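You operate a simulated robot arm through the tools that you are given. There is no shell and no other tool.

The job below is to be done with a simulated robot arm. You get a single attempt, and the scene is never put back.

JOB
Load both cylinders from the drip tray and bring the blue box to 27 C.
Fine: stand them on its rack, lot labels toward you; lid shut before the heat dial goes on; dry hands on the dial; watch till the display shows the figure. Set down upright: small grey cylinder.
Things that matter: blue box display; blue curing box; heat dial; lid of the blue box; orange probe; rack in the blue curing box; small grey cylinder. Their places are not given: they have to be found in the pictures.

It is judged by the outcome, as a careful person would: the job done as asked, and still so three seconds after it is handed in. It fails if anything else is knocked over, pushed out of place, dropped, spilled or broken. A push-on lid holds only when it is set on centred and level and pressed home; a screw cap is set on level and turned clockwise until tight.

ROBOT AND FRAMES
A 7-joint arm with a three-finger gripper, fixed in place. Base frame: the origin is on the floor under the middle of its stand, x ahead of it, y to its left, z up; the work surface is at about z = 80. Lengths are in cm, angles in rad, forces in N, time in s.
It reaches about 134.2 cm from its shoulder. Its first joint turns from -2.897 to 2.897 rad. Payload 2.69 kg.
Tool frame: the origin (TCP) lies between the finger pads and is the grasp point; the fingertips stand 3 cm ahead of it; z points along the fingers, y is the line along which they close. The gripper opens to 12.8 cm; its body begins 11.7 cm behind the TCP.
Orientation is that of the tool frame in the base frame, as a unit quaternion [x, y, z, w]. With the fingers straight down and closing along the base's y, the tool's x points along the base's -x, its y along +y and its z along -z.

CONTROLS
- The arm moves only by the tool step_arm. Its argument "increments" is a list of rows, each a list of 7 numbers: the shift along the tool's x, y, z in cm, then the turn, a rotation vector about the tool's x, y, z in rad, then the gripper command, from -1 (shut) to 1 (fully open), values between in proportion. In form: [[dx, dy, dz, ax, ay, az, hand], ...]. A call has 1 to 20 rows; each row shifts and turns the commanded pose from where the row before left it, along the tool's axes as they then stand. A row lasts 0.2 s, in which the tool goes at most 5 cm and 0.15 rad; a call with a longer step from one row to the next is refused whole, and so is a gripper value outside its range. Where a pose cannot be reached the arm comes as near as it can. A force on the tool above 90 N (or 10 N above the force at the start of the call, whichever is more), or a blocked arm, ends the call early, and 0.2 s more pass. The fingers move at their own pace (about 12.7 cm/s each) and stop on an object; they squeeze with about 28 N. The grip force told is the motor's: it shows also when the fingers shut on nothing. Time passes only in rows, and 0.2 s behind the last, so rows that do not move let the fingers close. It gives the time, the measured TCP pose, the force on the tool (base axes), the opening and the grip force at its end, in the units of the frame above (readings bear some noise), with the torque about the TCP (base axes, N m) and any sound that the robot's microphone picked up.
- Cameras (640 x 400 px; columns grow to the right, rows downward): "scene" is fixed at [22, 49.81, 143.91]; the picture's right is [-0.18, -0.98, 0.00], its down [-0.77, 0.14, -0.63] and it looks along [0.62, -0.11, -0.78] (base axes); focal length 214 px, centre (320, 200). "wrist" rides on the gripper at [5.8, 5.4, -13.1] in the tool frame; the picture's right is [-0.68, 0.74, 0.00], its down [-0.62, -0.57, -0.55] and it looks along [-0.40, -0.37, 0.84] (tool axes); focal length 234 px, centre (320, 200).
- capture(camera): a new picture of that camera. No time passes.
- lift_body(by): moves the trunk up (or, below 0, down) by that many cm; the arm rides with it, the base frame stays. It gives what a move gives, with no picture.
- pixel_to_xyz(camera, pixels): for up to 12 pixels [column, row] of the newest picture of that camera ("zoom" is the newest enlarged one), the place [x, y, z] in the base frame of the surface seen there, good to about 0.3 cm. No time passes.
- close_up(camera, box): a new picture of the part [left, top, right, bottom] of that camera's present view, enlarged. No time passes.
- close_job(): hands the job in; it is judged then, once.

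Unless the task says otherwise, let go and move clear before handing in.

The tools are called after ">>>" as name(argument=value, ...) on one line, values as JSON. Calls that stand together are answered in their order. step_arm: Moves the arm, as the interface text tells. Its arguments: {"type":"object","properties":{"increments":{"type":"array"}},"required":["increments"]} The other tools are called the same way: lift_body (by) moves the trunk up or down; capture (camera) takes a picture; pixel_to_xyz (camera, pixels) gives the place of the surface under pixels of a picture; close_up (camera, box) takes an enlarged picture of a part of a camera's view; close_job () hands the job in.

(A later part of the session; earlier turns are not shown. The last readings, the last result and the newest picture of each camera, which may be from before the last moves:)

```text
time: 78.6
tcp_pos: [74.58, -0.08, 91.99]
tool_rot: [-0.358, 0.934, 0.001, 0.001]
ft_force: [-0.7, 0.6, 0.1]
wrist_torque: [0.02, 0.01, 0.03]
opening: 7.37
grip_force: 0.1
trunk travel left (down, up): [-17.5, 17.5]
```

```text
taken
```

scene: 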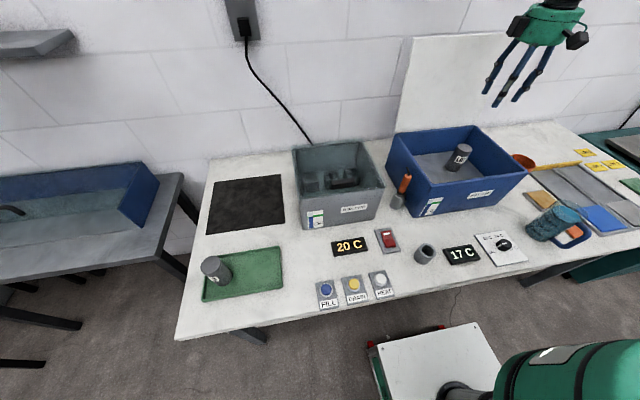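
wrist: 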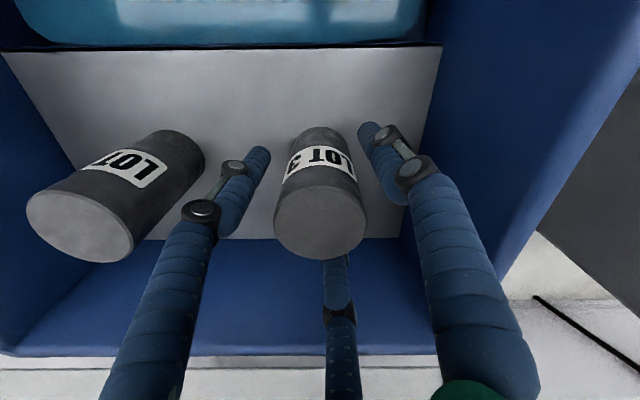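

Both cylinders stand on the rack with labels facing front. I'll rise well above the lid's top edge and re-orient for the handle.

>>> step_arm(increments=[[0, 0, -1.5, 0, 0, 0, 0.15], [0, 0, -4, 0, 0, 0, 0.15], [0, 0, -4.6, 0, 0, 0, 0.15], [0, 0, -4.6, 0, 0, 0, 0.15], [0, 0, -4.6, 0, 0, 0, 0.15], [0, 0, -4.6, 0, 0, 0, 0.15], [0, 0, -4.6, 0, 0, 0, 0], [0, 0, -4.6, 0, 0, 0, -0.2], [0, 0, -4.6, 0, 0, 0, -0.4], [0, 0, -4.6, 0, 0, 0, -0.4]])

>>> step_arm(increments=[[0, 0, 0, 0, 0, 0.13957, -0.4], [0, 0, 0, 0, 0, 0.13957, -0.4], [0, 0, 0, 0, 0, 0.13957, -0.4], [0, 0, 0, 0, 0, 0.13957, -0.4], [0, 0, 0, 0, 0, 0.13957, -0.4], [0, 0, 0, 0, 0, 0.13957, -0.4], [0, 0, 0, 0, 0, 0.13957, -0.4], [0, 0, 0, 0, 0, 0.13957, -0.4], [0, 0, 0, 0, 0, 0.13957, -0.4], [0, 0, 0, 0, 0, 0, -0.4]])

>>> capture(camera="scene")

>>> close_up(camera="scene", box=[385, 110, 545, 210])

```text
time: 80.8
tcp_pos: [74.68, -0.33, 134.39]
tool_rot: [-0.359, 0.934, 0.0, 0.0]
ft_force: [0.1, -0.1, -0.2]
wrist_torque: [0.02, -0.03, 0.04]
opening: 3.86
grip_force: 0.1
trunk travel left (down, up): [-17.5, 17.5]
```

```text
time: 83.0
tcp_pos: [74.56, -0.0, 134.33]
tool_rot: [0.26, 0.966, 0.0, 0.001]
ft_force: [0.7, -0.2, 0.6]
wrist_torque: [0.04, 0.03, -0.01]
opening: 3.85
grip_force: 0.1
trunk travel left (down, up): [-17.5, 17.5]
```

```text
taken
```

scene: 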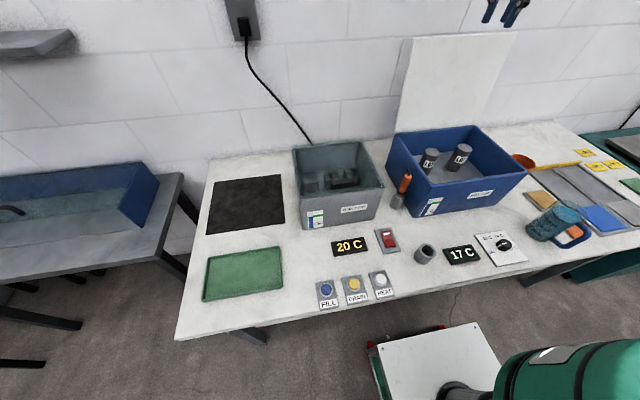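

```text
4.00 times, centred on (465, 160) of scene
```

zoom: 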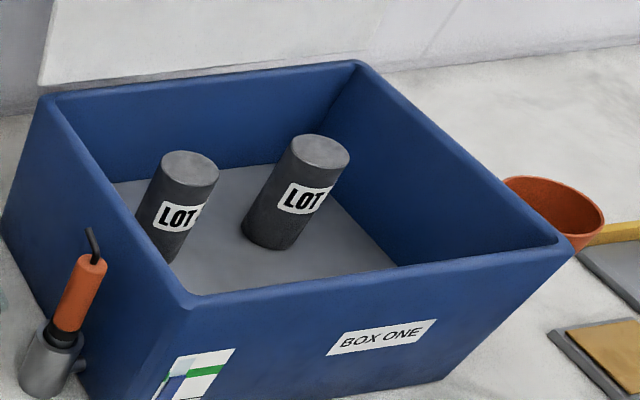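

The scene close-up shows both cylinders upright with labels to the front. Next I'll go back over the handle behind the leaning lid.

>>> step_arm(increments=[[-4.234, 0.954, 0, 0, 0, 0, -0.4], [-4.234, 0.954, 0, 0, 0, 0, -0.4], [-4.234, 0.954, 0, 0, 0, 0, -0.4], [-4.234, 0.954, 0, 0, 0, 0, -0.4], [-4.234, 0.954, 0, 0, 0, 0, -0.4], [0, 0, 2, 0, 0, 0, -0.4], [0, 0, 0, 0, 0, 0, -0.4]])

>>> capture(camera="wrist")

```text
time: 84.6
tcp_pos: [95.15, -6.68, 132.17]
tool_rot: [0.26, 0.966, 0.0, 0.002]
ft_force: [-1.0, -1.0, 0.2]
wrist_torque: [-0.01, -0.04, -0.01]
opening: 3.84
grip_force: 0.1
trunk travel left (down, up): [-17.5, 17.5]
```

```text
taken
```

wrist: 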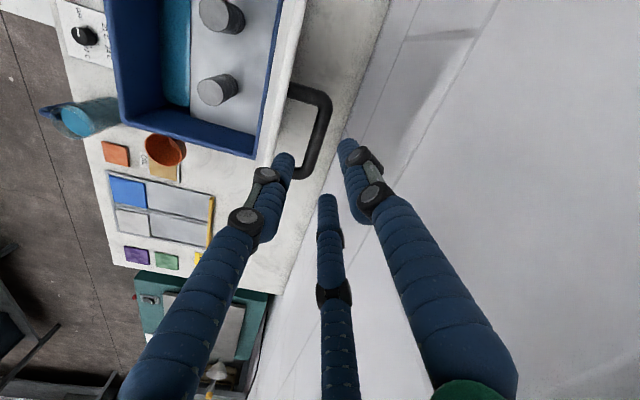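

>>> pixel_to_xyz(camera="wrist", pixels=[[324, 105], [322, 120], [318, 140], [312, 160], [325, 95], [305, 88], [300, 172], [288, 75], [270, 120], [288, 160], [326, 200], [345, 145]])

>>> close_up(camera="wrist", box=[240, 60, 400, 220])

```text
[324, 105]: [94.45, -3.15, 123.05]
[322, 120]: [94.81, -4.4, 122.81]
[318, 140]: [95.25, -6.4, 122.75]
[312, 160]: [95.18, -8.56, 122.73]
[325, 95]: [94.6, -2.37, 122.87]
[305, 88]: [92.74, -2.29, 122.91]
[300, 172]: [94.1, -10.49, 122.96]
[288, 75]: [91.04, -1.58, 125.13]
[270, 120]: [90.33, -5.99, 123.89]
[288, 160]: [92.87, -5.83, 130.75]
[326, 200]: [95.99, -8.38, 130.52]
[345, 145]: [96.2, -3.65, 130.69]
```

```text
2.50 times, centred on (320, 140) of wrist
```

zoom: 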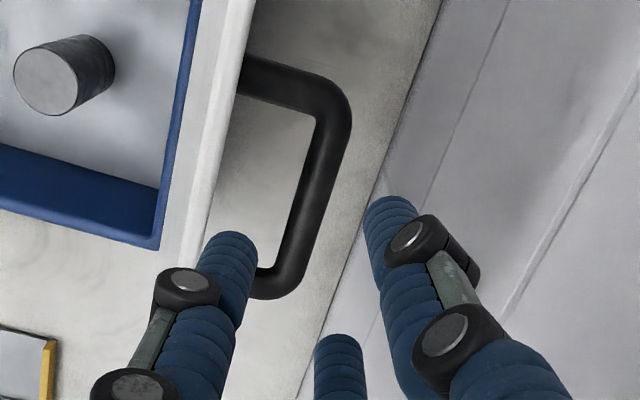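

The bar is at x≈94.9, y −2.5 to −10.5, z≈122.2. I'll shift to x≈95.4, descend onto it, then close.

>>> step_arm(increments=[[-0.166, 0.21, 3, 0, 0, 0, -0.4], [0, 0, 3, 0, 0, 0, -0.4], [0, 0, 2.5, 0, 0, 0, -0.4], [0, 0, 1.3, 0, 0, 0, -0.4], [0, 0, 0, 0, 0, 0, -0.4]])

>>> close_up(camera="wrist", box=[220, 90, 400, 270])

```text
time: 85.8
tcp_pos: [95.57, -6.36, 122.44]
tool_rot: [0.259, 0.966, 0.001, 0.0]
ft_force: [-0.7, 0.4, 1.0]
wrist_torque: [0.02, 0.0, -0.03]
opening: 3.84
grip_force: 0.1
trunk travel left (down, up): [-17.5, 17.5]
```

```text
2.22 times, centred on (310, 180) of wrist
```

zoom: 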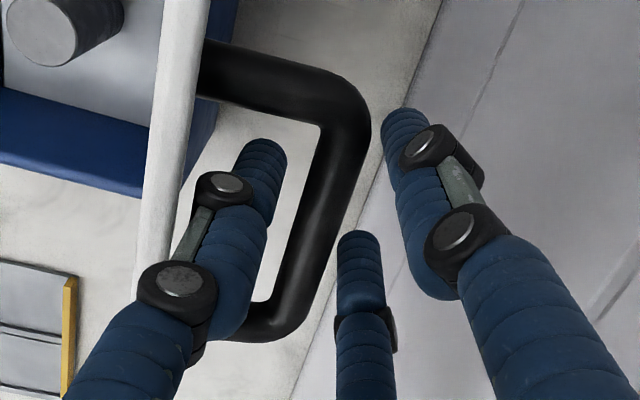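

The bar is straddled correctly with no contact. Closing on it now.

>>> step_arm(increments=[[0, 0, 0, 0, 0, 0, -0.6], [0, 0, 0, 0, 0, 0, -1], [0, 0, 0, 0, 0, 0, -1], [0, 0, 0, 0, 0, 0, -1]])

```text
time: 86.8
tcp_pos: [95.25, -6.32, 122.47]
tool_rot: [0.258, 0.966, 0.0, -0.002]
ft_force: [-25.2, 1.2, -7.8]
wrist_torque: [-0.02, 0.03, -0.63]
opening: 2.16
grip_force: 44.4
trunk travel left (down, up): [-17.5, 17.5]
```

The handle is gripped at an opening of 2.16. I'll bring the lid back along the reverse arc in small steps.

>>> step_arm(increments=[[0.829, -0.4785, -0.348, 0, 0, 0, -1], [0.829, -0.4785, -0.348, 0, 0, 0, -1], [0.851, -0.4915, -0.2715, 0, 0, 0, -1], [0.851, -0.4915, -0.2715, 0, 0, 0, -1], [0, 0, 0, 0, 0, 0, -1]])

```text
time: 88.0
tcp_pos: [91.47, -6.38, 123.59]
tool_rot: [0.259, 0.966, 0.0, -0.002]
ft_force: [-6.0, 16.1, -31.4]
wrist_torque: [0.01, -0.1, -0.9]
opening: 2.18
grip_force: 44.9
trunk travel left (down, up): [-17.5, 17.5]
```

The lid is following; −31 N in z means I'm about 2 mm high. I'll correct and carry on past vertical.

>>> step_arm(increments=[[0.961, -0.439, 0.028, 0, 0, 0, -1], [0.868, -0.501, -0.192, 0, 0, 0, -1], [0.878, -0.507, -0.111, 0, 0, 0, -1], [0.878, -0.507, -0.111, 0, 0, 0, -1], [0.8825, -0.5095, -0.03, 0, 0, 0, -1], [0.8825, -0.5095, -0.03, 0, 0, 0, -1], [0, 0, 0, 0, 0, 0, -1]])

```text
time: 89.6
tcp_pos: [85.47, -6.48, 124.15]
tool_rot: [0.259, 0.966, 0.0, 0.001]
ft_force: [-0.9, 5.4, -3.5]
wrist_torque: [0.23, -0.1, -0.95]
opening: 2.17
grip_force: 44.7
trunk travel left (down, up): [-17.5, 17.5]
```

Forces are small and the lid is near vertical. Continuing down the arc.

>>> step_arm(increments=[[0.882, -0.509, 0.0515, 0, 0, 0, -1], [0.882, -0.509, 0.0515, 0, 0, 0, -1], [0.8755, -0.5055, 0.133, 0, 0, 0, -1], [0.8755, -0.5055, 0.133, 0, 0, 0, -1], [0.864, -0.499, 0.2135, 0, 0, 0, -1], [0.864, -0.499, 0.2135, 0, 0, 0, -1], [0.846, -0.4885, 0.2925, 0, 0, 0, -1], [0.846, -0.4885, 0.2925, 0, 0, 0, -1], [0, 0, 0, 0, 0, 0, -1]])

```text
time: 91.6
tcp_pos: [77.37, -6.44, 122.75]
tool_rot: [0.26, 0.966, 0.0, 0.0]
ft_force: [2.7, -3.1, -13.0]
wrist_torque: [-0.17, 0.06, -0.89]
opening: 2.14
grip_force: 44.9
trunk travel left (down, up): [-17.5, 17.5]
```

Still tracking well; a 13 N inward pull calls for a 1 mm correction. Continuing.

>>> step_arm(increments=[[0.797, -0.46, 0.465, 0, 0, 0, -1], [0.823, -0.475, 0.3695, 0, 0, 0, -1], [0.795, -0.459, 0.4445, 0, 0, 0, -1], [0.795, -0.459, 0.4445, 0, 0, 0, -1], [0.761, -0.4395, 0.516, 0, 0, 0, -1], [0.761, -0.4395, 0.516, 0, 0, 0, -1], [0.723, -0.417, 0.5845, 0, 0, 0, -1], [0.723, -0.417, 0.5845, 0, 0, 0, -1], [0, 0, 0, 0, 0, 0, -1]])

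>>> capture(camera="scene")

```text
time: 93.6
tcp_pos: [70.33, -6.35, 118.96]
tool_rot: [0.259, 0.966, 0.0, 0.001]
ft_force: [1.3, -2.0, -2.4]
wrist_torque: [-0.08, -0.05, -0.74]
opening: 2.19
grip_force: 44.8
trunk travel left (down, up): [-17.5, 17.5]
```

```text
taken
```

scene: 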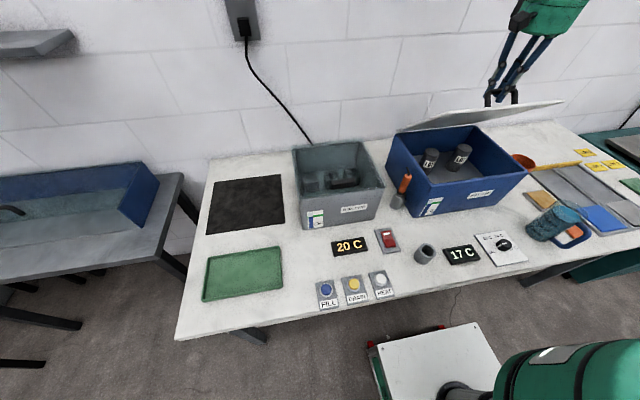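

The lid is at about 45° with low forces. Continuing to about 22°.

>>> step_arm(increments=[[0.68, -0.393, 0.6495, 0, 0, 0, -1], [0.68, -0.393, 0.6495, 0, 0, 0, -1], [0.633, -0.3655, 0.711, 0, 0, 0, -1], [0.633, -0.3655, 0.711, 0, 0, 0, -1], [0.582, -0.336, 0.7665, 0, 0, 0, -1], [0.582, -0.336, 0.7665, 0, 0, 0, -1], [0.529, -0.3055, 0.818, 0, 0, 0, -1], [0.529, -0.3055, 0.818, 0, 0, 0, -1], [0, 0, 0, 0, 0, 0, -1]])

```text
time: 95.6
tcp_pos: [64.65, -6.36, 113.02]
tool_rot: [0.259, 0.966, 0.0, 0.0]
ft_force: [16.6, 0.4, -11.9]
wrist_torque: [0.12, -0.24, -0.51]
opening: 2.19
grip_force: 44.4
trunk travel left (down, up): [-17.5, 17.5]
```

A 20 N inward pull says I'm about 2 mm outside the arc. I'll correct and continue to about 12°.

>>> step_arm(increments=[[0.339, -0.196, 0.964, 0, 0, 0, -1], [0.469, -0.271, 0.864, 0, 0, 0, -1], [0.407, -0.235, 0.9045, 0, 0, 0, -1], [0.407, -0.235, 0.9045, 0, 0, 0, -1], [0.325, -0.19, 0.939, 0, 0, 0, -1], [0.325, -0.19, 0.939, 0, 0, 0, -1], [0, 0, 0, 0, 0, 0, -1]])

```text
time: 97.2
tcp_pos: [62.09, -6.38, 107.53]
tool_rot: [0.259, 0.966, 0.001, 0.001]
ft_force: [-1.6, 0.9, -1.3]
wrist_torque: [0.12, 0.02, -0.19]
opening: 2.19
grip_force: 45.2
trunk travel left (down, up): [-17.5, 17.5]
```

Forces near zero and the lid is about 5 cm from closed. I'll lower it almost shut, slowing at the end.

>>> step_arm(increments=[[0.2775, -0.16, 0.968, 0, 0, 0, -1], [0.2775, -0.16, 0.968, 0, 0, 0, -1], [0.21, -0.121, 0.99, 0, 0, 0, -1], [0.21, -0.121, 0.99, 0, 0, 0, -1], [0.1, -0.06, 0.5, 0, 0, 0, -1], [0, 0, 0, 0, 0, 0, -1]])

```text
time: 98.6
tcp_pos: [60.67, -6.37, 103.0]
tool_rot: [0.259, 0.966, -0.001, -0.001]
ft_force: [-4.1, 9.6, -0.9]
wrist_torque: [0.22, -0.02, -0.02]
opening: 2.17
grip_force: 45.1
trunk travel left (down, up): [-17.5, 17.5]
```

About 7 mm left. I'll finish in small steps until the lid seats.

>>> step_arm(increments=[[0.05, 0.0, 0.3, 0, 0, 0, -1], [0.04, 0.0, 0.25, 0, 0, 0, -1], [0.02, 0.0, 0.2, 0, 0, 0, -1], [0, 0, 0, 0, 0, 0, -1]])

```text
time: 99.6
tcp_pos: [60.65, -6.41, 102.53]
tool_rot: [0.258, 0.966, 0.001, 0.003]
ft_force: [-12.5, 3.5, 43.1]
wrist_torque: [-0.02, 0.29, -0.01]
opening: 2.17
grip_force: 45.1
trunk travel left (down, up): [-17.5, 17.5]
```

The upward 43 N shows the lid is seated and pressed down. I'll ease off, open the fingers slightly and rise clear.

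>>> step_arm(increments=[[0, 0, -0.25, 0, 0, 0, -1], [0, 0, 0, 0, 0, 0, -0.6], [0, 0, 0, 0, 0, 0, -0.4], [0, 0, 0, 0, 0, 0, -0.375], [0, 0, 0, 0, 0, 0, -0.375]])

>>> capture(camera="wrist")

```text
time: 100.8
tcp_pos: [60.8, -6.38, 102.52]
tool_rot: [0.259, 0.966, 0.0, 0.0]
ft_force: [-0.1, 0.2, -0.2]
wrist_torque: [-0.02, 0.0, -0.01]
opening: 4.01
grip_force: 0.0
trunk travel left (down, up): [-17.5, 17.5]
```

```text
taken
```

wrist: 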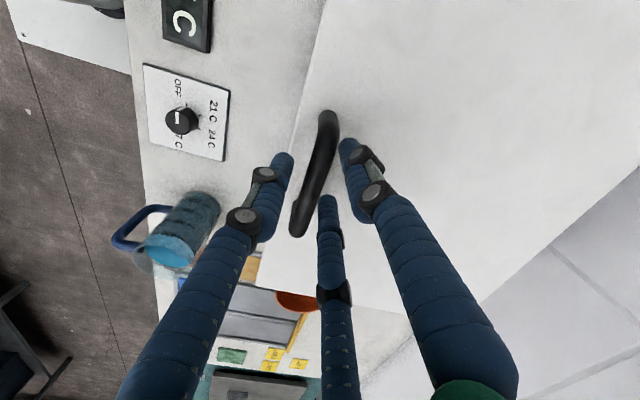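

The fingers are free of the bar. I'll rise straight up and check that the lid lies flat and shut.

>>> step_arm(increments=[[0, 0, -1, 0, 0, 0, -0.375], [0, 0, -3, 0, 0, 0, -0.375], [0, 0, -4, 0, 0, 0, -0.375], [0, 0, -4, 0, 0, 0, -0.375], [0, 0, -4, 0, 0, 0, -0.375], [0, 0, 0, 0, 0, 0, -0.375]])

>>> capture(camera="scene")

>>> close_up(camera="scene", box=[380, 110, 550, 220])

>>> close_up(camera="wrist", box=[150, 20, 310, 140])

```text
time: 102.2
tcp_pos: [60.77, -6.18, 118.57]
tool_rot: [0.259, 0.966, 0.002, 0.0]
ft_force: [0.6, 0.7, 0.0]
wrist_torque: [0.0, -0.02, -0.01]
opening: 4.03
grip_force: 0.1
trunk travel left (down, up): [-17.5, 17.5]
```

```text
taken
```

scene: 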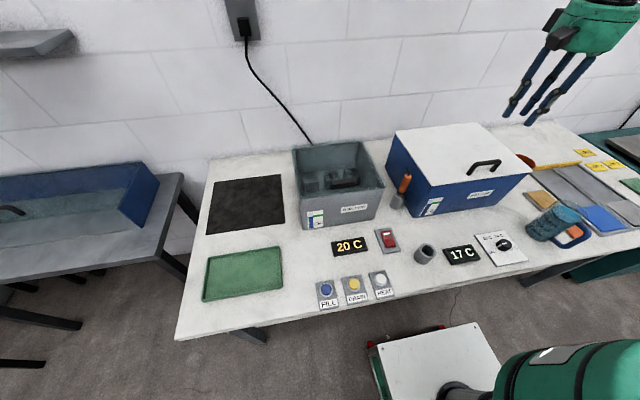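

```text
3.64 times, centred on (465, 165) of scene
```

zoom: 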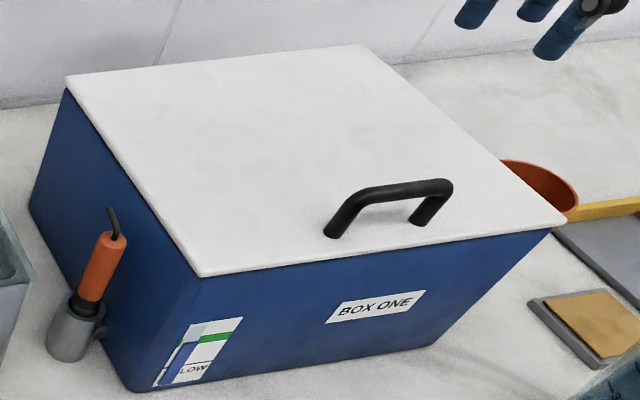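

```text
3.33 times, centred on (230, 80) of wrist
```

zoom: 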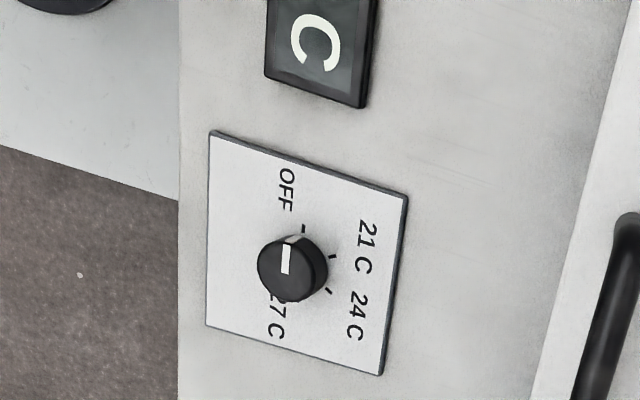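

The lid lies flat and shut, and the dial's white mark points at OFF. I'll measure the dial and its tick marks.

>>> close_up(camera="scene", box=[470, 225, 534, 271])

```text
8.70 times, centred on (502, 248) of scene
```

zoom: 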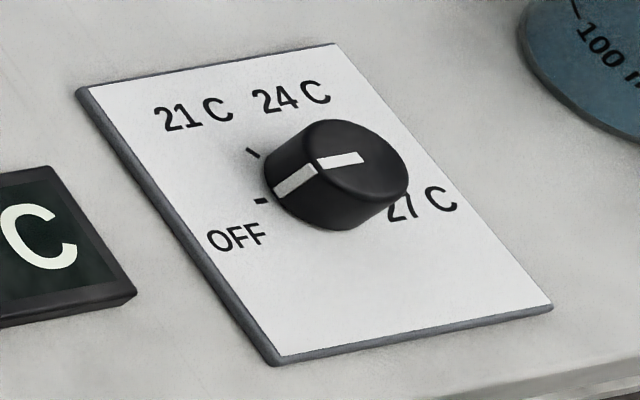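

>>> pixel_to_xyz(camera="zoom", pixels=[[82, 92], [333, 45], [552, 308], [278, 362], [340, 160], [360, 157], [318, 163], [262, 200], [252, 152], [275, 150], [405, 180], [340, 228]])

>>> pixel_to_xyz(camera="zoom", pixels=[[340, 125], [270, 165], [400, 160], [330, 195], [345, 140], [235, 238], [195, 113], [290, 97], [425, 205], [300, 175], [350, 180], [310, 215]])

```text
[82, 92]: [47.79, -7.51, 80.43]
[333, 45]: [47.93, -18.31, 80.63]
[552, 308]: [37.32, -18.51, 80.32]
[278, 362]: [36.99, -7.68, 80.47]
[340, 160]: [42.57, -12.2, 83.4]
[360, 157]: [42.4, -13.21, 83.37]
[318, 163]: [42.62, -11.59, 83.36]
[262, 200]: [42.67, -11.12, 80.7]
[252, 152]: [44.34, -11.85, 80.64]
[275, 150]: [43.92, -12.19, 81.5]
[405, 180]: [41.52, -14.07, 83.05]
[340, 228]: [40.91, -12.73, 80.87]
```

```text
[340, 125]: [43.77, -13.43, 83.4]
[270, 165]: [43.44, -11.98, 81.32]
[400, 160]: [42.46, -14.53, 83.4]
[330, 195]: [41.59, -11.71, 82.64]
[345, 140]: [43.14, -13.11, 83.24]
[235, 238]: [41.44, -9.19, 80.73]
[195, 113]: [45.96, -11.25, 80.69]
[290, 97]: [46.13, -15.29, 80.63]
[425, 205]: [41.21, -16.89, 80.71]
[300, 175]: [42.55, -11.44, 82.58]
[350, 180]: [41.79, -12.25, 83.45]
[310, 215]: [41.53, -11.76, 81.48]
```

The panel spans x 37–48, y −7.5 to −18.4, with the knob near (42.6,−12.5) and its top at z≈83.4. I'll move closer for a clear view of the knob and marks.

>>> step_arm(increments=[[3.77, -1.786, 0, 0, 0, 0, 0], [3.77, -1.786, 0, 0, 0, 0, 0], [3.77, -1.786, 0, 0, 0, 0, 0], [3.77, -1.786, 0, 0, 0, 0, 0], [3.77, -1.786, 0, 0, 0, 0, 0], [0, 0, 4.65, 0, 0, 0, 0], [0, 0, 4.65, 0, 0, 0, 0], [0, 0, 4.65, 0, 0, 0, 0], [0, 0, 4.65, 0, 0, 0, 0], [0, 0, 0, 0, 0, 0, 0]])

>>> capture(camera="wrist")

>>> capture(camera="scene")

```text
time: 104.4
tcp_pos: [40.32, -4.86, 99.63]
tool_rot: [0.259, 0.966, 0.001, 0.0]
ft_force: [0.0, -0.7, -1.0]
wrist_torque: [0.01, 0.05, 0.03]
opening: 6.4
grip_force: 0.0
trunk travel left (down, up): [-17.5, 17.5]
```

```text
taken
```

wrist: 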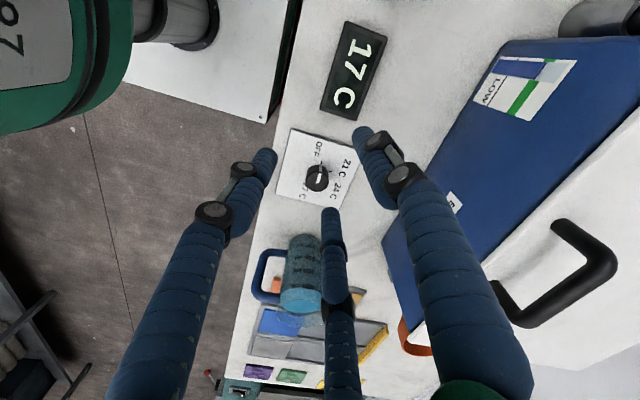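

```text
taken
```

scene: 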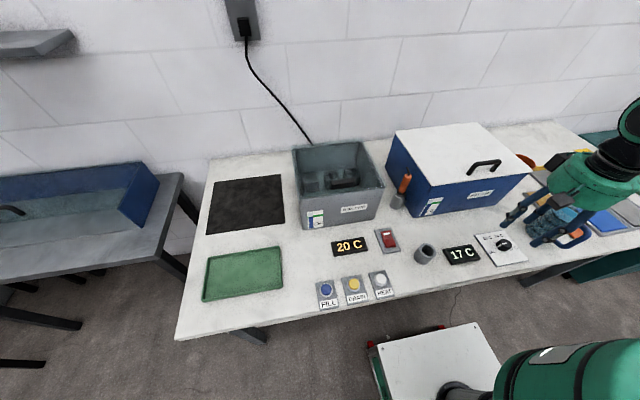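

The dial is now near the middle of the wrist view at (318,178). I'll enlarge it.

>>> close_up(camera="wrist", box=[265, 120, 365, 220])

>>> pixel_to_xyz(camera="zoom", pixels=[[320, 230], [335, 230], [300, 230], [290, 200], [330, 285], [280, 250], [360, 240], [345, 200], [390, 215], [385, 260], [310, 205], [350, 260]])

```text
4.00 times, centred on (315, 170) of wrist
```

zoom: 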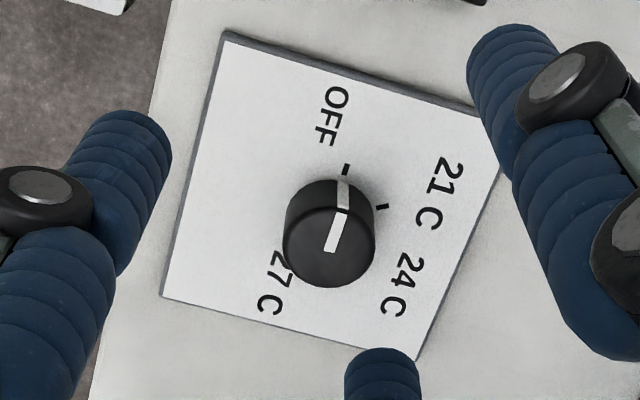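

```text
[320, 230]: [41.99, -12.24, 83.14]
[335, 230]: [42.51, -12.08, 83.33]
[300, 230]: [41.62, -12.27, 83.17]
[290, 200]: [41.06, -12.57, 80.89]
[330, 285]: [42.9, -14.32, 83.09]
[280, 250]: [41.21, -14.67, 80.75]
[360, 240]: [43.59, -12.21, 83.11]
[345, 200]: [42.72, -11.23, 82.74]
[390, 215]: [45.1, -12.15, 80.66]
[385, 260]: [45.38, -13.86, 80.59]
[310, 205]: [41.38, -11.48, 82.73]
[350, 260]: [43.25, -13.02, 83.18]
```

The knob's centre is about (42.4,−12.7) with radius ~1.65. The OFF tick lies toward +y (90°) and the 21 tick near +30°, so 27 C should be half a turn clockwise. I'll check how close the jug and other items are.

>>> pixel_to_xyz(camera="wrist", pixels=[[305, 240], [290, 245], [320, 242], [300, 262], [285, 290], [316, 290], [262, 260], [258, 285], [300, 300], [280, 310], [324, 260], [275, 255]])

>>> pixel_to_xyz(camera="scene", pixels=[[527, 227], [530, 220], [528, 235], [540, 242], [463, 254], [445, 255], [483, 250]])

>>> close_up(camera="wrist", box=[230, 210, 350, 340])

```text
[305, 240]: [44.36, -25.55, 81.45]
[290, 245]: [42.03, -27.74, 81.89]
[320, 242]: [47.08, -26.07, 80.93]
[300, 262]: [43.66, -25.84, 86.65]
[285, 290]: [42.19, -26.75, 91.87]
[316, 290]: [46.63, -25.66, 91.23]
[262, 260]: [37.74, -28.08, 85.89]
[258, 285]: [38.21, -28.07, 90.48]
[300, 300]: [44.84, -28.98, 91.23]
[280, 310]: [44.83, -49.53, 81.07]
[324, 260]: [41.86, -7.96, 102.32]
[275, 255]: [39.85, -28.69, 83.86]
```

```text
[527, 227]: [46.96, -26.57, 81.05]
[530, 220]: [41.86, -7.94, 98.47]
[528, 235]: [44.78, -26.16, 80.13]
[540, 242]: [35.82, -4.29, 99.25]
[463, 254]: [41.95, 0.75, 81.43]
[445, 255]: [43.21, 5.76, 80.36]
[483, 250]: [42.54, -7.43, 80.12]
```

```text
3.08 times, centred on (290, 275) of wrist
```

zoom: 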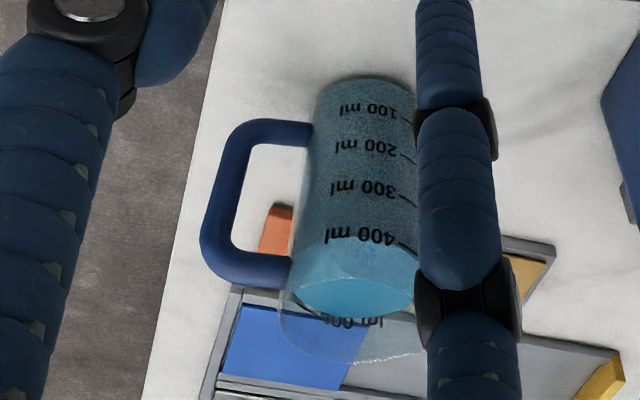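

The jug's nearest edge is at y≈−25.5, well clear of the knob. I'll turn the hand 60° counter-clockwise, then move over the knob so I can turn it clockwise in 60° bites.

>>> step_arm(increments=[[0, 0, 0, 0, 0, -0.1496, -0.1], [0, 0, 0, 0, 0, -0.1496, -0.1], [0, 0, 0, 0, 0, -0.1496, -0.1], [0, 0, 0, 0, 0, -0.1496, -0.1], [0, 0, 0, 0, 0, -0.1496, -0.1], [0, 0, 0, 0, 0, -0.1496, -0.1], [0, 0, 0, 0, 0, -0.1496, -0.1], [1.065, -3.945, 0, 0, 0, 0, -0.1], [1.065, -3.945, 0, 0, 0, 0, -0.1], [0, 0, 4, 0, 0, 0, -0.1], [0, 0, 0, 0, 0, 0, -0.1]])

>>> capture(camera="wrist")

```text
time: 106.8
tcp_pos: [42.21, -12.72, 95.92]
tool_rot: [-0.258, 0.966, 0.0, 0.0]
ft_force: [0.2, 0.1, -0.5]
wrist_torque: [-0.01, 0.04, -0.02]
opening: 5.76
grip_force: 0.0
trunk travel left (down, up): [-17.5, 17.5]
```

```text
taken
```

wrist: 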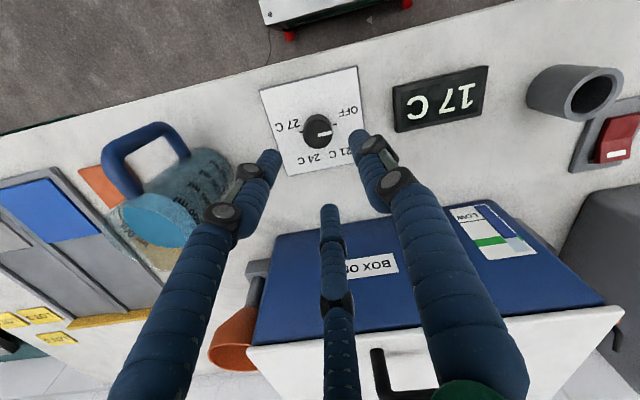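

>>> close_up(camera="wrist", box=[250, 60, 390, 200])

>>> pixel_to_xyz(camera="wrist", pixels=[[318, 136], [318, 128], [306, 136], [329, 134], [318, 146], [303, 132], [337, 122], [310, 118], [318, 132]])

```text
2.86 times, centred on (320, 130) of wrist
```

zoom: 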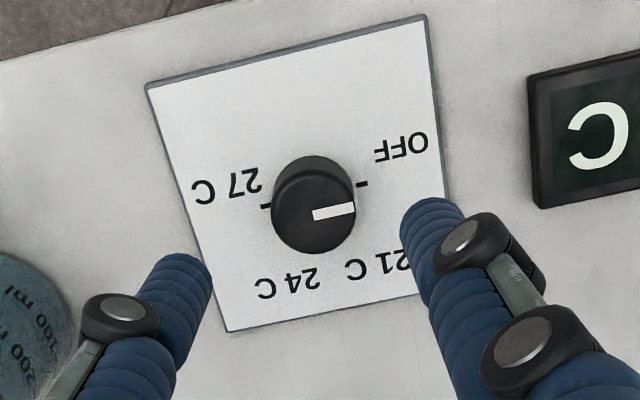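

```text
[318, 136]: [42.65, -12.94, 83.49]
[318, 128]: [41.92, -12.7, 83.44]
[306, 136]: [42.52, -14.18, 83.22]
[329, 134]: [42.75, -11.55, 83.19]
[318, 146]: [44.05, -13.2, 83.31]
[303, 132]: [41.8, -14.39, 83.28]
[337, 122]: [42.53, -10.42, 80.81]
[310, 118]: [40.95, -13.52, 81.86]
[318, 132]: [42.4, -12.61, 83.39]
```

The OFF and 27 ticks lie on exactly opposite sides of the knob, so half a turn clockwise is right. The knob's centre is about (42.4,−12.87); I'll centre over it and descend so the fingertips surround it just above the panel.

>>> step_arm(increments=[[-0.098, -0.23, 4, 0, 0, 0, -0.1], [0, 0, 4, 0, 0, 0, -0.1], [0, 0, 2.5, 0, 0, 0, -0.1], [0, 0, 0.9, 0, 0, 0, -0.1], [0, 0, 0, 0, 0, 0, -0.1], [0, 0, 0, 0, 0, 0, -0.1]])

>>> close_up(camera="wrist", box=[240, 90, 400, 250])

```text
time: 108.2
tcp_pos: [42.52, -12.7, 84.75]
tool_rot: [-0.259, 0.966, 0.0, 0.002]
ft_force: [-0.2, -0.4, 0.2]
wrist_torque: [0.01, 0.0, -0.01]
opening: 5.75
grip_force: 0.0
trunk travel left (down, up): [-17.5, 17.5]
```

```text
2.50 times, centred on (320, 170) of wrist
```

zoom: 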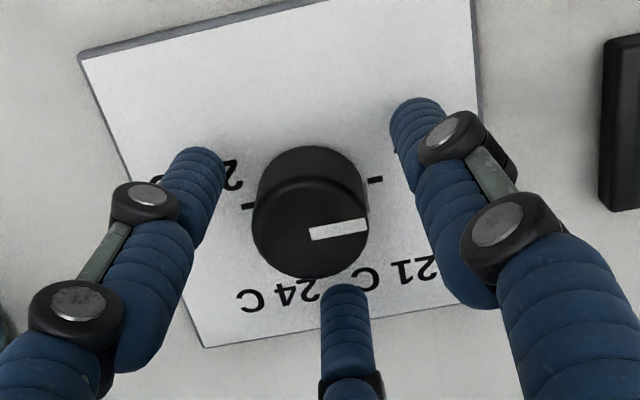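

The fingertips surround the knob. I'll lower 3 mm and close on it gently.

>>> step_arm(increments=[[0, 0, 0.3, 0, 0, 0, -0.1], [0, 0, 0, 0, 0, 0, -0.35], [0, 0, 0, 0, 0, 0, -0.45], [0, 0, 0, 0, 0, 0, -0.55], [0, 0, 0, 0, 0, 0, -1], [0, 0, 0, 0, 0, 0, -1]])

>>> close_up(camera="wrist", box=[240, 90, 400, 250])

```text
time: 109.6
tcp_pos: [42.31, -12.71, 84.4]
tool_rot: [-0.258, 0.966, 0.001, 0.001]
ft_force: [-8.0, -14.8, 2.8]
wrist_torque: [-0.52, 0.25, -0.02]
opening: 3.62
grip_force: 28.0
trunk travel left (down, up): [-17.5, 17.5]
```

```text
2.50 times, centred on (320, 170) of wrist
```

zoom: 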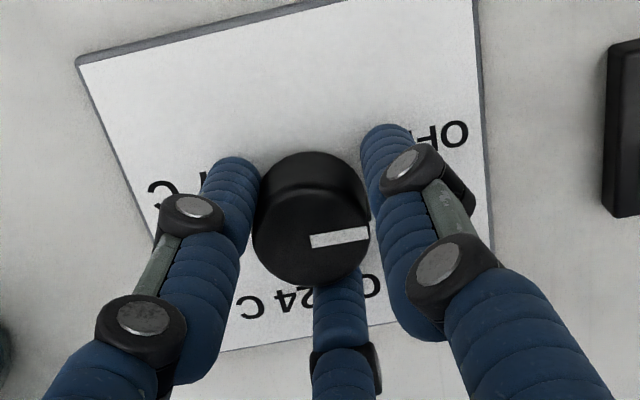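

The knob is gripped at an opening of 3.62. I'll ease the small side load and turn clockwise 60°, toward 21.

>>> step_arm(increments=[[0.147, -0.054, 0, 0, 0, 0, -1], [0, 0, 0, 0, 0, 0.1047, -1], [0, 0, 0, 0, 0, 0.1047, -1], [0, 0, 0, 0, 0, 0.1047, -1], [0, 0, 0, 0, 0, 0.1047, -1], [0, 0, 0, 0, 0, 0.1047, -1], [0, 0, 0, 0, 0, 0, -1]])

>>> close_up(camera="wrist", box=[240, 90, 400, 250])

```text
time: 111.2
tcp_pos: [42.45, -12.84, 84.27]
tool_rot: [0.0, 1.0, 0.0, 0.002]
ft_force: [28.1, -20.1, 13.5]
wrist_torque: [-0.78, -1.02, 0.01]
opening: 3.44
grip_force: 27.8
trunk travel left (down, up): [-17.5, 17.5]
```

```text
2.50 times, centred on (320, 170) of wrist
```

zoom: 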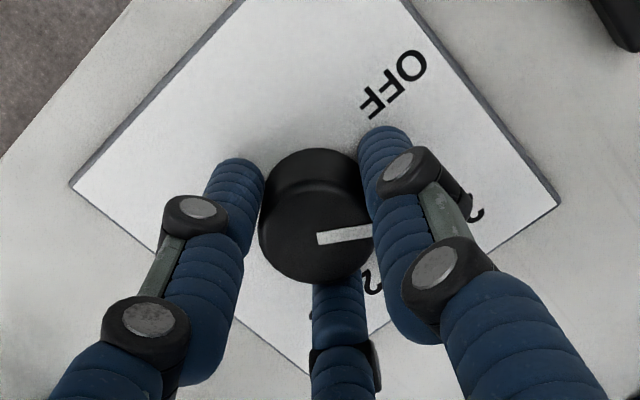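

The knob follows the hand (the pointer stays at the same place in the hand's view). I'll relieve the side load and turn another 30° to reach 21.

>>> step_arm(increments=[[-0.25, -0.12, -0.1, 0, 0, 0, -1], [0, 0, 0, 0, 0, 0.1047, -1], [0, 0, 0, 0, 0, 0.1047, -1], [0, 0, 0, 0, 0, 0.1047, -1], [0, 0, 0, 0, 0, 0.1047, -1], [0, 0, 0, 0, 0, 0.1047, -1], [0, 0, 0, 0, 0, 0, -1]])

>>> close_up(camera="wrist", box=[240, 90, 400, 250])

```text
time: 112.8
tcp_pos: [42.44, -13.07, 84.3]
tool_rot: [0.26, 0.966, 0.001, 0.0]
ft_force: [29.5, -7.0, 6.8]
wrist_torque: [-0.19, -1.04, 0.06]
opening: 3.29
grip_force: 44.9
trunk travel left (down, up): [-17.5, 17.5]
```

```text
2.50 times, centred on (320, 170) of wrist
```

zoom: 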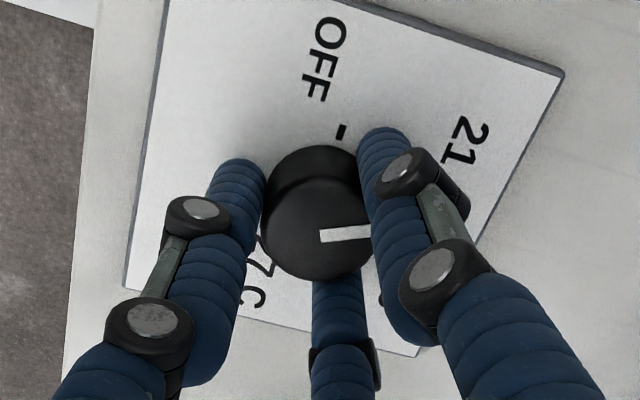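

The pointer has turned about 60° and is at the 21 side. The hand still has room, so I'll correct +0.3 in x and keep turning clockwise.

>>> step_arm(increments=[[-0.285, 0.107, -0.05, 0, 0, 0, -1], [0, 0, 0, 0, 0, 0.1047, -1], [0, 0, 0, 0, 0, 0.1047, -1], [0, 0, 0, 0, 0, 0.1047, -1], [0, 0, 0, 0, 0, 0.1047, -1], [0, 0, 0, 0, 0, 0.1047, -1], [0, 0, 0, 0, 0, 0, -1]])

>>> close_up(camera="wrist", box=[240, 90, 400, 250])

```text
time: 114.4
tcp_pos: [42.48, -13.05, 84.27]
tool_rot: [0.501, 0.865, 0.0, -0.002]
ft_force: [-11.7, -29.7, -26.2]
wrist_torque: [-0.86, 0.39, 0.0]
opening: 3.31
grip_force: 44.9
trunk travel left (down, up): [-17.5, 17.5]
```

```text
2.50 times, centred on (320, 170) of wrist
```

zoom: 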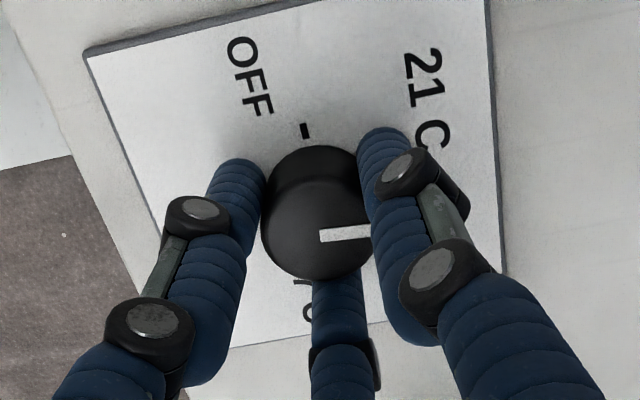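

The turn continues (yaw now −60°, knob about 90° round). I'll trim the loads and go on another 30°.

>>> step_arm(increments=[[-0.09, -0.144, 0.12, 0, 0, 0, -1], [0, 0, 0, 0, 0, 0.1047, -1], [0, 0, 0, 0, 0, 0.1047, -1], [0, 0, 0, 0, 0, 0.1047, -1], [0, 0, 0, 0, 0, 0.1047, -1], [0, 0, 0, 0, 0, 0.1047, -1], [0, 0, 0, 0, 0, 0, -1]])

>>> close_up(camera="wrist", box=[240, 90, 400, 250])

>>> capture(camera="scene")

```text
time: 116.0
tcp_pos: [42.55, -13.02, 84.28]
tool_rot: [0.708, 0.706, 0.001, 0.001]
ft_force: [-15.7, 41.4, 38.6]
wrist_torque: [1.41, 0.75, 0.01]
opening: 3.33
grip_force: 44.9
trunk travel left (down, up): [-17.5, 17.5]
```

```text
2.50 times, centred on (320, 170) of wrist
```

zoom: 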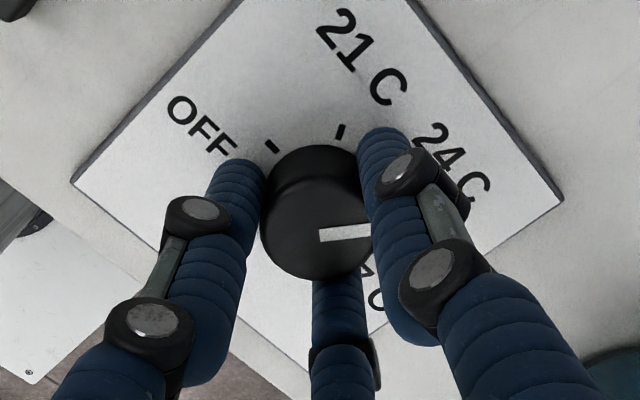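

```text
taken
```

scene: 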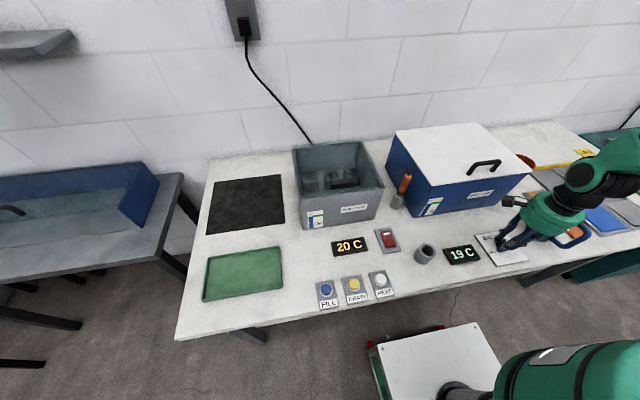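

The display already reads 19 C, so heating is on. I'll relieve the loads and continue turning clockwise toward 27.

>>> step_arm(increments=[[0.15, -0.08, -0.12, 0, 0, 0, -1], [0, 0, 0, 0, 0, 0.1047, -1], [0, 0, 0, 0, 0, 0.1047, -1], [0, 0, 0, 0, 0, 0.1047, -1], [0, 0, 0, 0, 0, 0.1047, -1], [0, 0, 0, 0, 0, 0.1047, -1], [0, 0, 0, 0, 0, 0, -1]])

>>> close_up(camera="wrist", box=[240, 90, 400, 250])

```text
time: 117.6
tcp_pos: [42.5, -12.96, 84.36]
tool_rot: [0.867, 0.499, 0.0, -0.001]
ft_force: [-2.9, -3.7, -42.2]
wrist_torque: [-0.06, 0.05, -0.01]
opening: 3.32
grip_force: 45.3
trunk travel left (down, up): [-17.5, 17.5]
```

```text
2.50 times, centred on (320, 170) of wrist
```

zoom: 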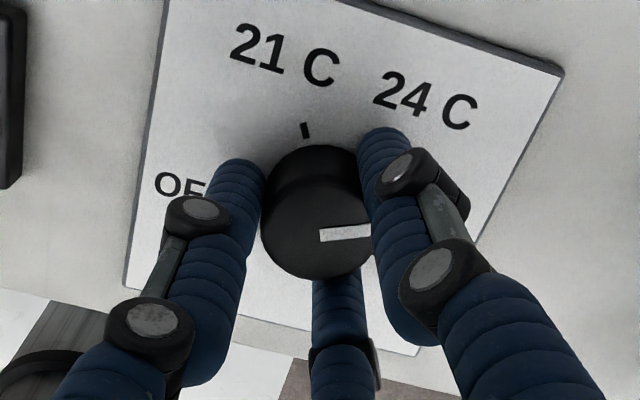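

Only 30° remain and the grip hasn't slipped. I'll lower a hair and finish the turn.

>>> step_arm(increments=[[0, 0, 0.06, 0, 0, 0, -1], [0, 0, 0, 0, 0, 0.1047, -1], [0, 0, 0, 0, 0, 0.1047, -1], [0, 0, 0, 0, 0, 0.1047, -1], [0, 0, 0, 0, 0, 0.1047, -1], [0, 0, 0, 0, 0, 0.1047, -1], [0, 0, 0, 0, 0, 0, -1]])

>>> close_up(camera="wrist", box=[240, 90, 400, 250])

>>> capture(camera="scene")

```text
time: 119.2
tcp_pos: [42.55, -12.99, 84.27]
tool_rot: [0.966, 0.258, 0.001, 0.0]
ft_force: [-17.7, -20.3, 12.5]
wrist_torque: [-0.65, 0.59, 0.61]
opening: 3.32
grip_force: 45.8
trunk travel left (down, up): [-17.5, 17.5]
```

```text
2.50 times, centred on (320, 170) of wrist
```

zoom: 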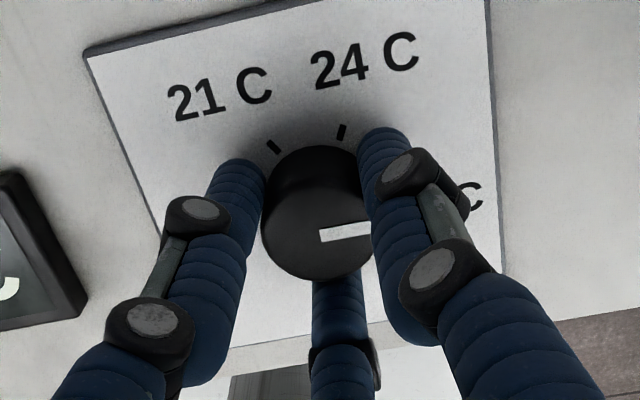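

```text
taken
```

scene: 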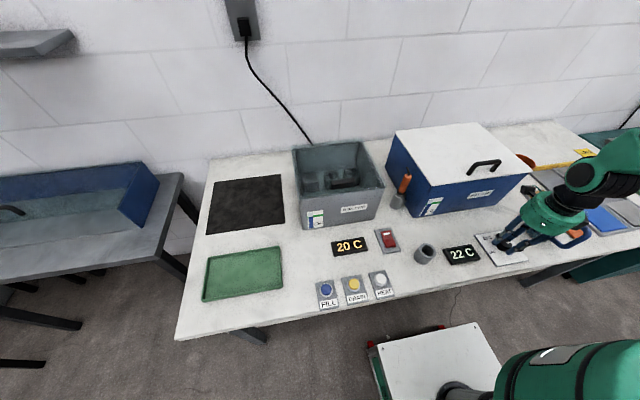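

The hand has turned the full 180°, a 0.61 N·m resisting torque has appeared as at an end position, and the display shows 22 C. I'll release the knob, rise and check where the pointer stands.

>>> step_arm(increments=[[0, 0, 0, 0, 0, 0, -0.5], [0, 0, 0, 0, 0, 0, -0.3], [0, 0, 0, 0, 0, 0, -0.1], [0, 0, -2, 0, 0, 0, -0.1], [0, 0, -4, 0, 0, 0, -0.1], [0, 0, -4, 0, 0, 0, -0.1], [0, 0, 0, 0, 0, 0, -0.1]])

>>> capture(camera="wrist")

>>> close_up(camera="wrist", box=[250, 60, 390, 200])

>>> capture(camera="scene")

```text
time: 120.8
tcp_pos: [42.43, -12.86, 94.55]
tool_rot: [0.966, 0.259, 0.001, 0.0]
ft_force: [0.6, 0.6, 1.0]
wrist_torque: [-0.03, -0.06, -0.02]
opening: 5.76
grip_force: 0.0
trunk travel left (down, up): [-17.5, 17.5]
```

```text
taken
```

wrist: 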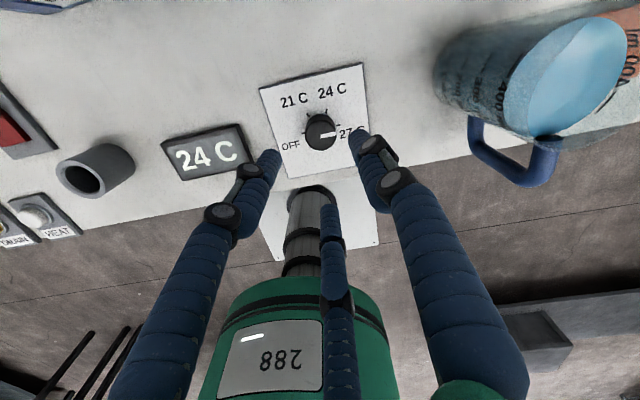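

```text
2.86 times, centred on (320, 130) of wrist
```

zoom: 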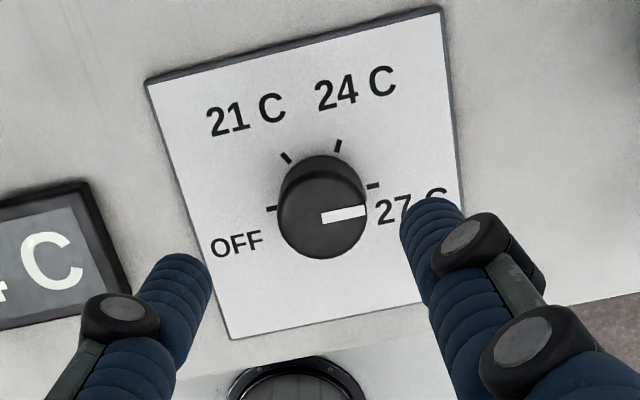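

```text
taken
```

scene: 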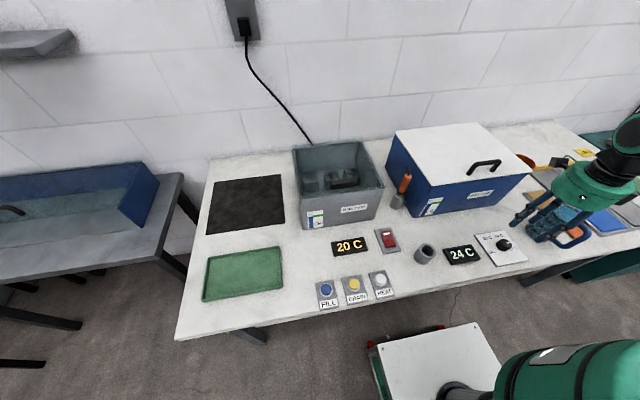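

The pointer now stands at 27 C and the display reads 24 C and rising. I'll rise clear and watch the display.

>>> step_arm(increments=[[0, 0, -4.5, 0, 0, 0, -0.1], [0, 0, -4.5, 0, 0, 0, -0.1], [0, 0, -4.5, 0, 0, 0, 0], [0, 0, -4.5, 0, 0, 0, 0], [0, 0, 0, 0, 0, 0, 0], [0, 0, 0, 0, 0, 0, 0]])

>>> capture(camera="scene")

>>> close_up(camera="scene", box=[410, 220, 540, 290])

```text
time: 122.2
tcp_pos: [42.53, -13.16, 112.55]
tool_rot: [0.966, 0.258, 0.0, 0.001]
ft_force: [-0.1, -0.3, 0.0]
wrist_torque: [0.02, 0.01, -0.02]
opening: 6.4
grip_force: 0.0
trunk travel left (down, up): [-17.5, 17.5]
```

```text
taken
```

scene: 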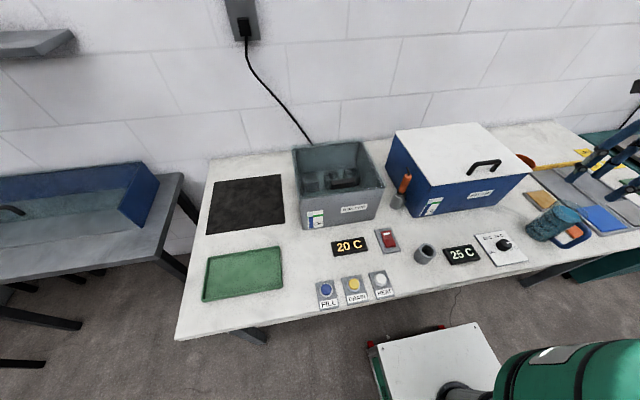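

```text
4.92 times, centred on (475, 255) of scene
```

zoom: 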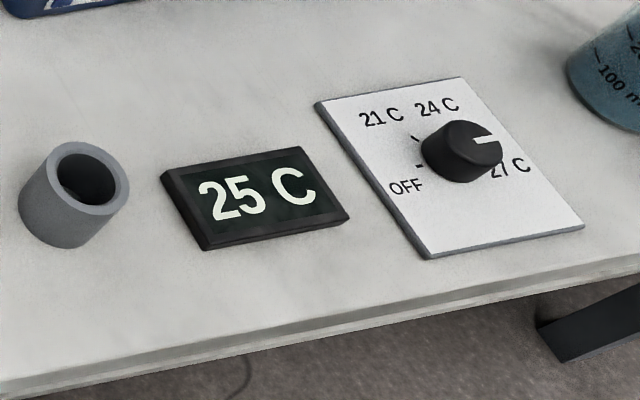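

The display shows 25 C and is still climbing. I'll hold still a few seconds and look again.

>>> step_arm(increments=[[0, 0, 0, 0, 0, 0, 0], [0, 0, 0, 0, 0, 0, 0], [0, 0, 0, 0, 0, 0, 0], [0, 0, 0, 0, 0, 0, 0], [0, 0, 0, 0, 0, 0, 0], [0, 0, 0, 0, 0, 0, 0], [0, 0, 0, 0, 0, 0, 0], [0, 0, 0, 0, 0, 0, 0], [0, 0, 0, 0, 0, 0, 0], [0, 0, 0, 0, 0, 0, 0], [0, 0, 0, 0, 0, 0, 0], [0, 0, 0, 0, 0, 0, 0], [0, 0, 0, 0, 0, 0, 0], [0, 0, 0, 0, 0, 0, 0], [0, 0, 0, 0, 0, 0, 0]])

>>> capture(camera="scene")

>>> close_up(camera="scene", box=[410, 220, 540, 290])

```text
time: 125.4
tcp_pos: [42.59, -13.28, 112.52]
tool_rot: [0.966, 0.258, 0.001, 0.0]
ft_force: [-0.2, 1.4, -0.2]
wrist_torque: [-0.03, 0.04, 0.02]
opening: 6.38
grip_force: 0.1
trunk travel left (down, up): [-17.5, 17.5]
```

```text
taken
```

scene: 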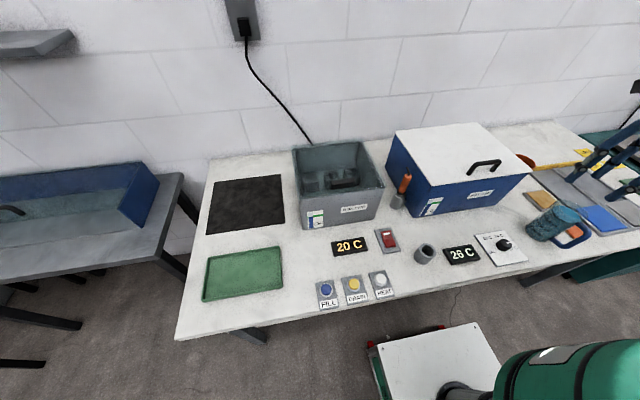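

```text
4.92 times, centred on (475, 255) of scene
```

zoom: 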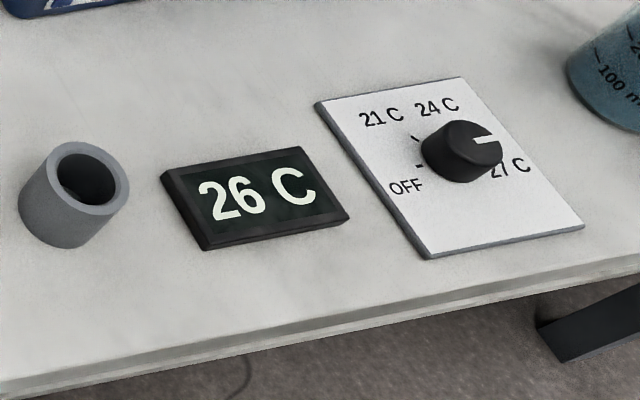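

The display has reached 26 C. I'll keep watching.

>>> step_arm(increments=[[0, 0, 0, 0, 0, 0, 0], [0, 0, 0, 0, 0, 0, 0], [0, 0, 0, 0, 0, 0, 0], [0, 0, 0, 0, 0, 0, 0], [0, 0, 0, 0, 0, 0, 0], [0, 0, 0, 0, 0, 0, 0], [0, 0, 0, 0, 0, 0, 0], [0, 0, 0, 0, 0, 0, 0], [0, 0, 0, 0, 0, 0, 0], [0, 0, 0, 0, 0, 0, 0], [0, 0, 0, 0, 0, 0, 0], [0, 0, 0, 0, 0, 0, 0], [0, 0, 0, 0, 0, 0, 0], [0, 0, 0, 0, 0, 0, 0], [0, 0, 0, 0, 0, 0, 0], [0, 0, 0, 0, 0, 0, 0], [0, 0, 0, 0, 0, 0, 0], [0, 0, 0, 0, 0, 0, 0], [0, 0, 0, 0, 0, 0, 0], [0, 0, 0, 0, 0, 0, 0]])

>>> close_up(camera="scene", box=[410, 220, 540, 290])

```text
time: 129.6
tcp_pos: [42.53, -13.29, 112.5]
tool_rot: [0.966, 0.259, 0.001, 0.0]
ft_force: [0.1, 1.1, 0.6]
wrist_torque: [0.01, -0.03, 0.0]
opening: 6.4
grip_force: 0.1
trunk travel left (down, up): [-17.5, 17.5]
```

```text
4.92 times, centred on (475, 255) of scene
```

zoom: 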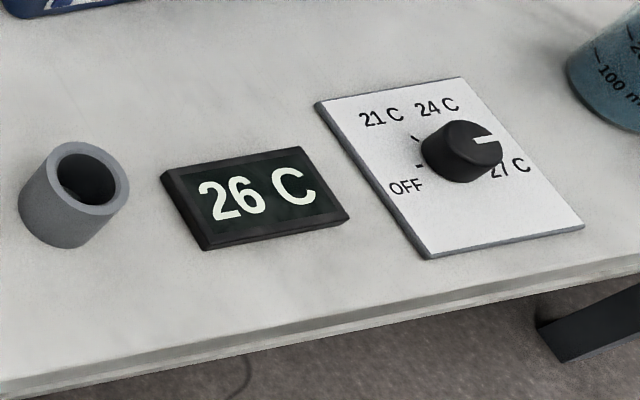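

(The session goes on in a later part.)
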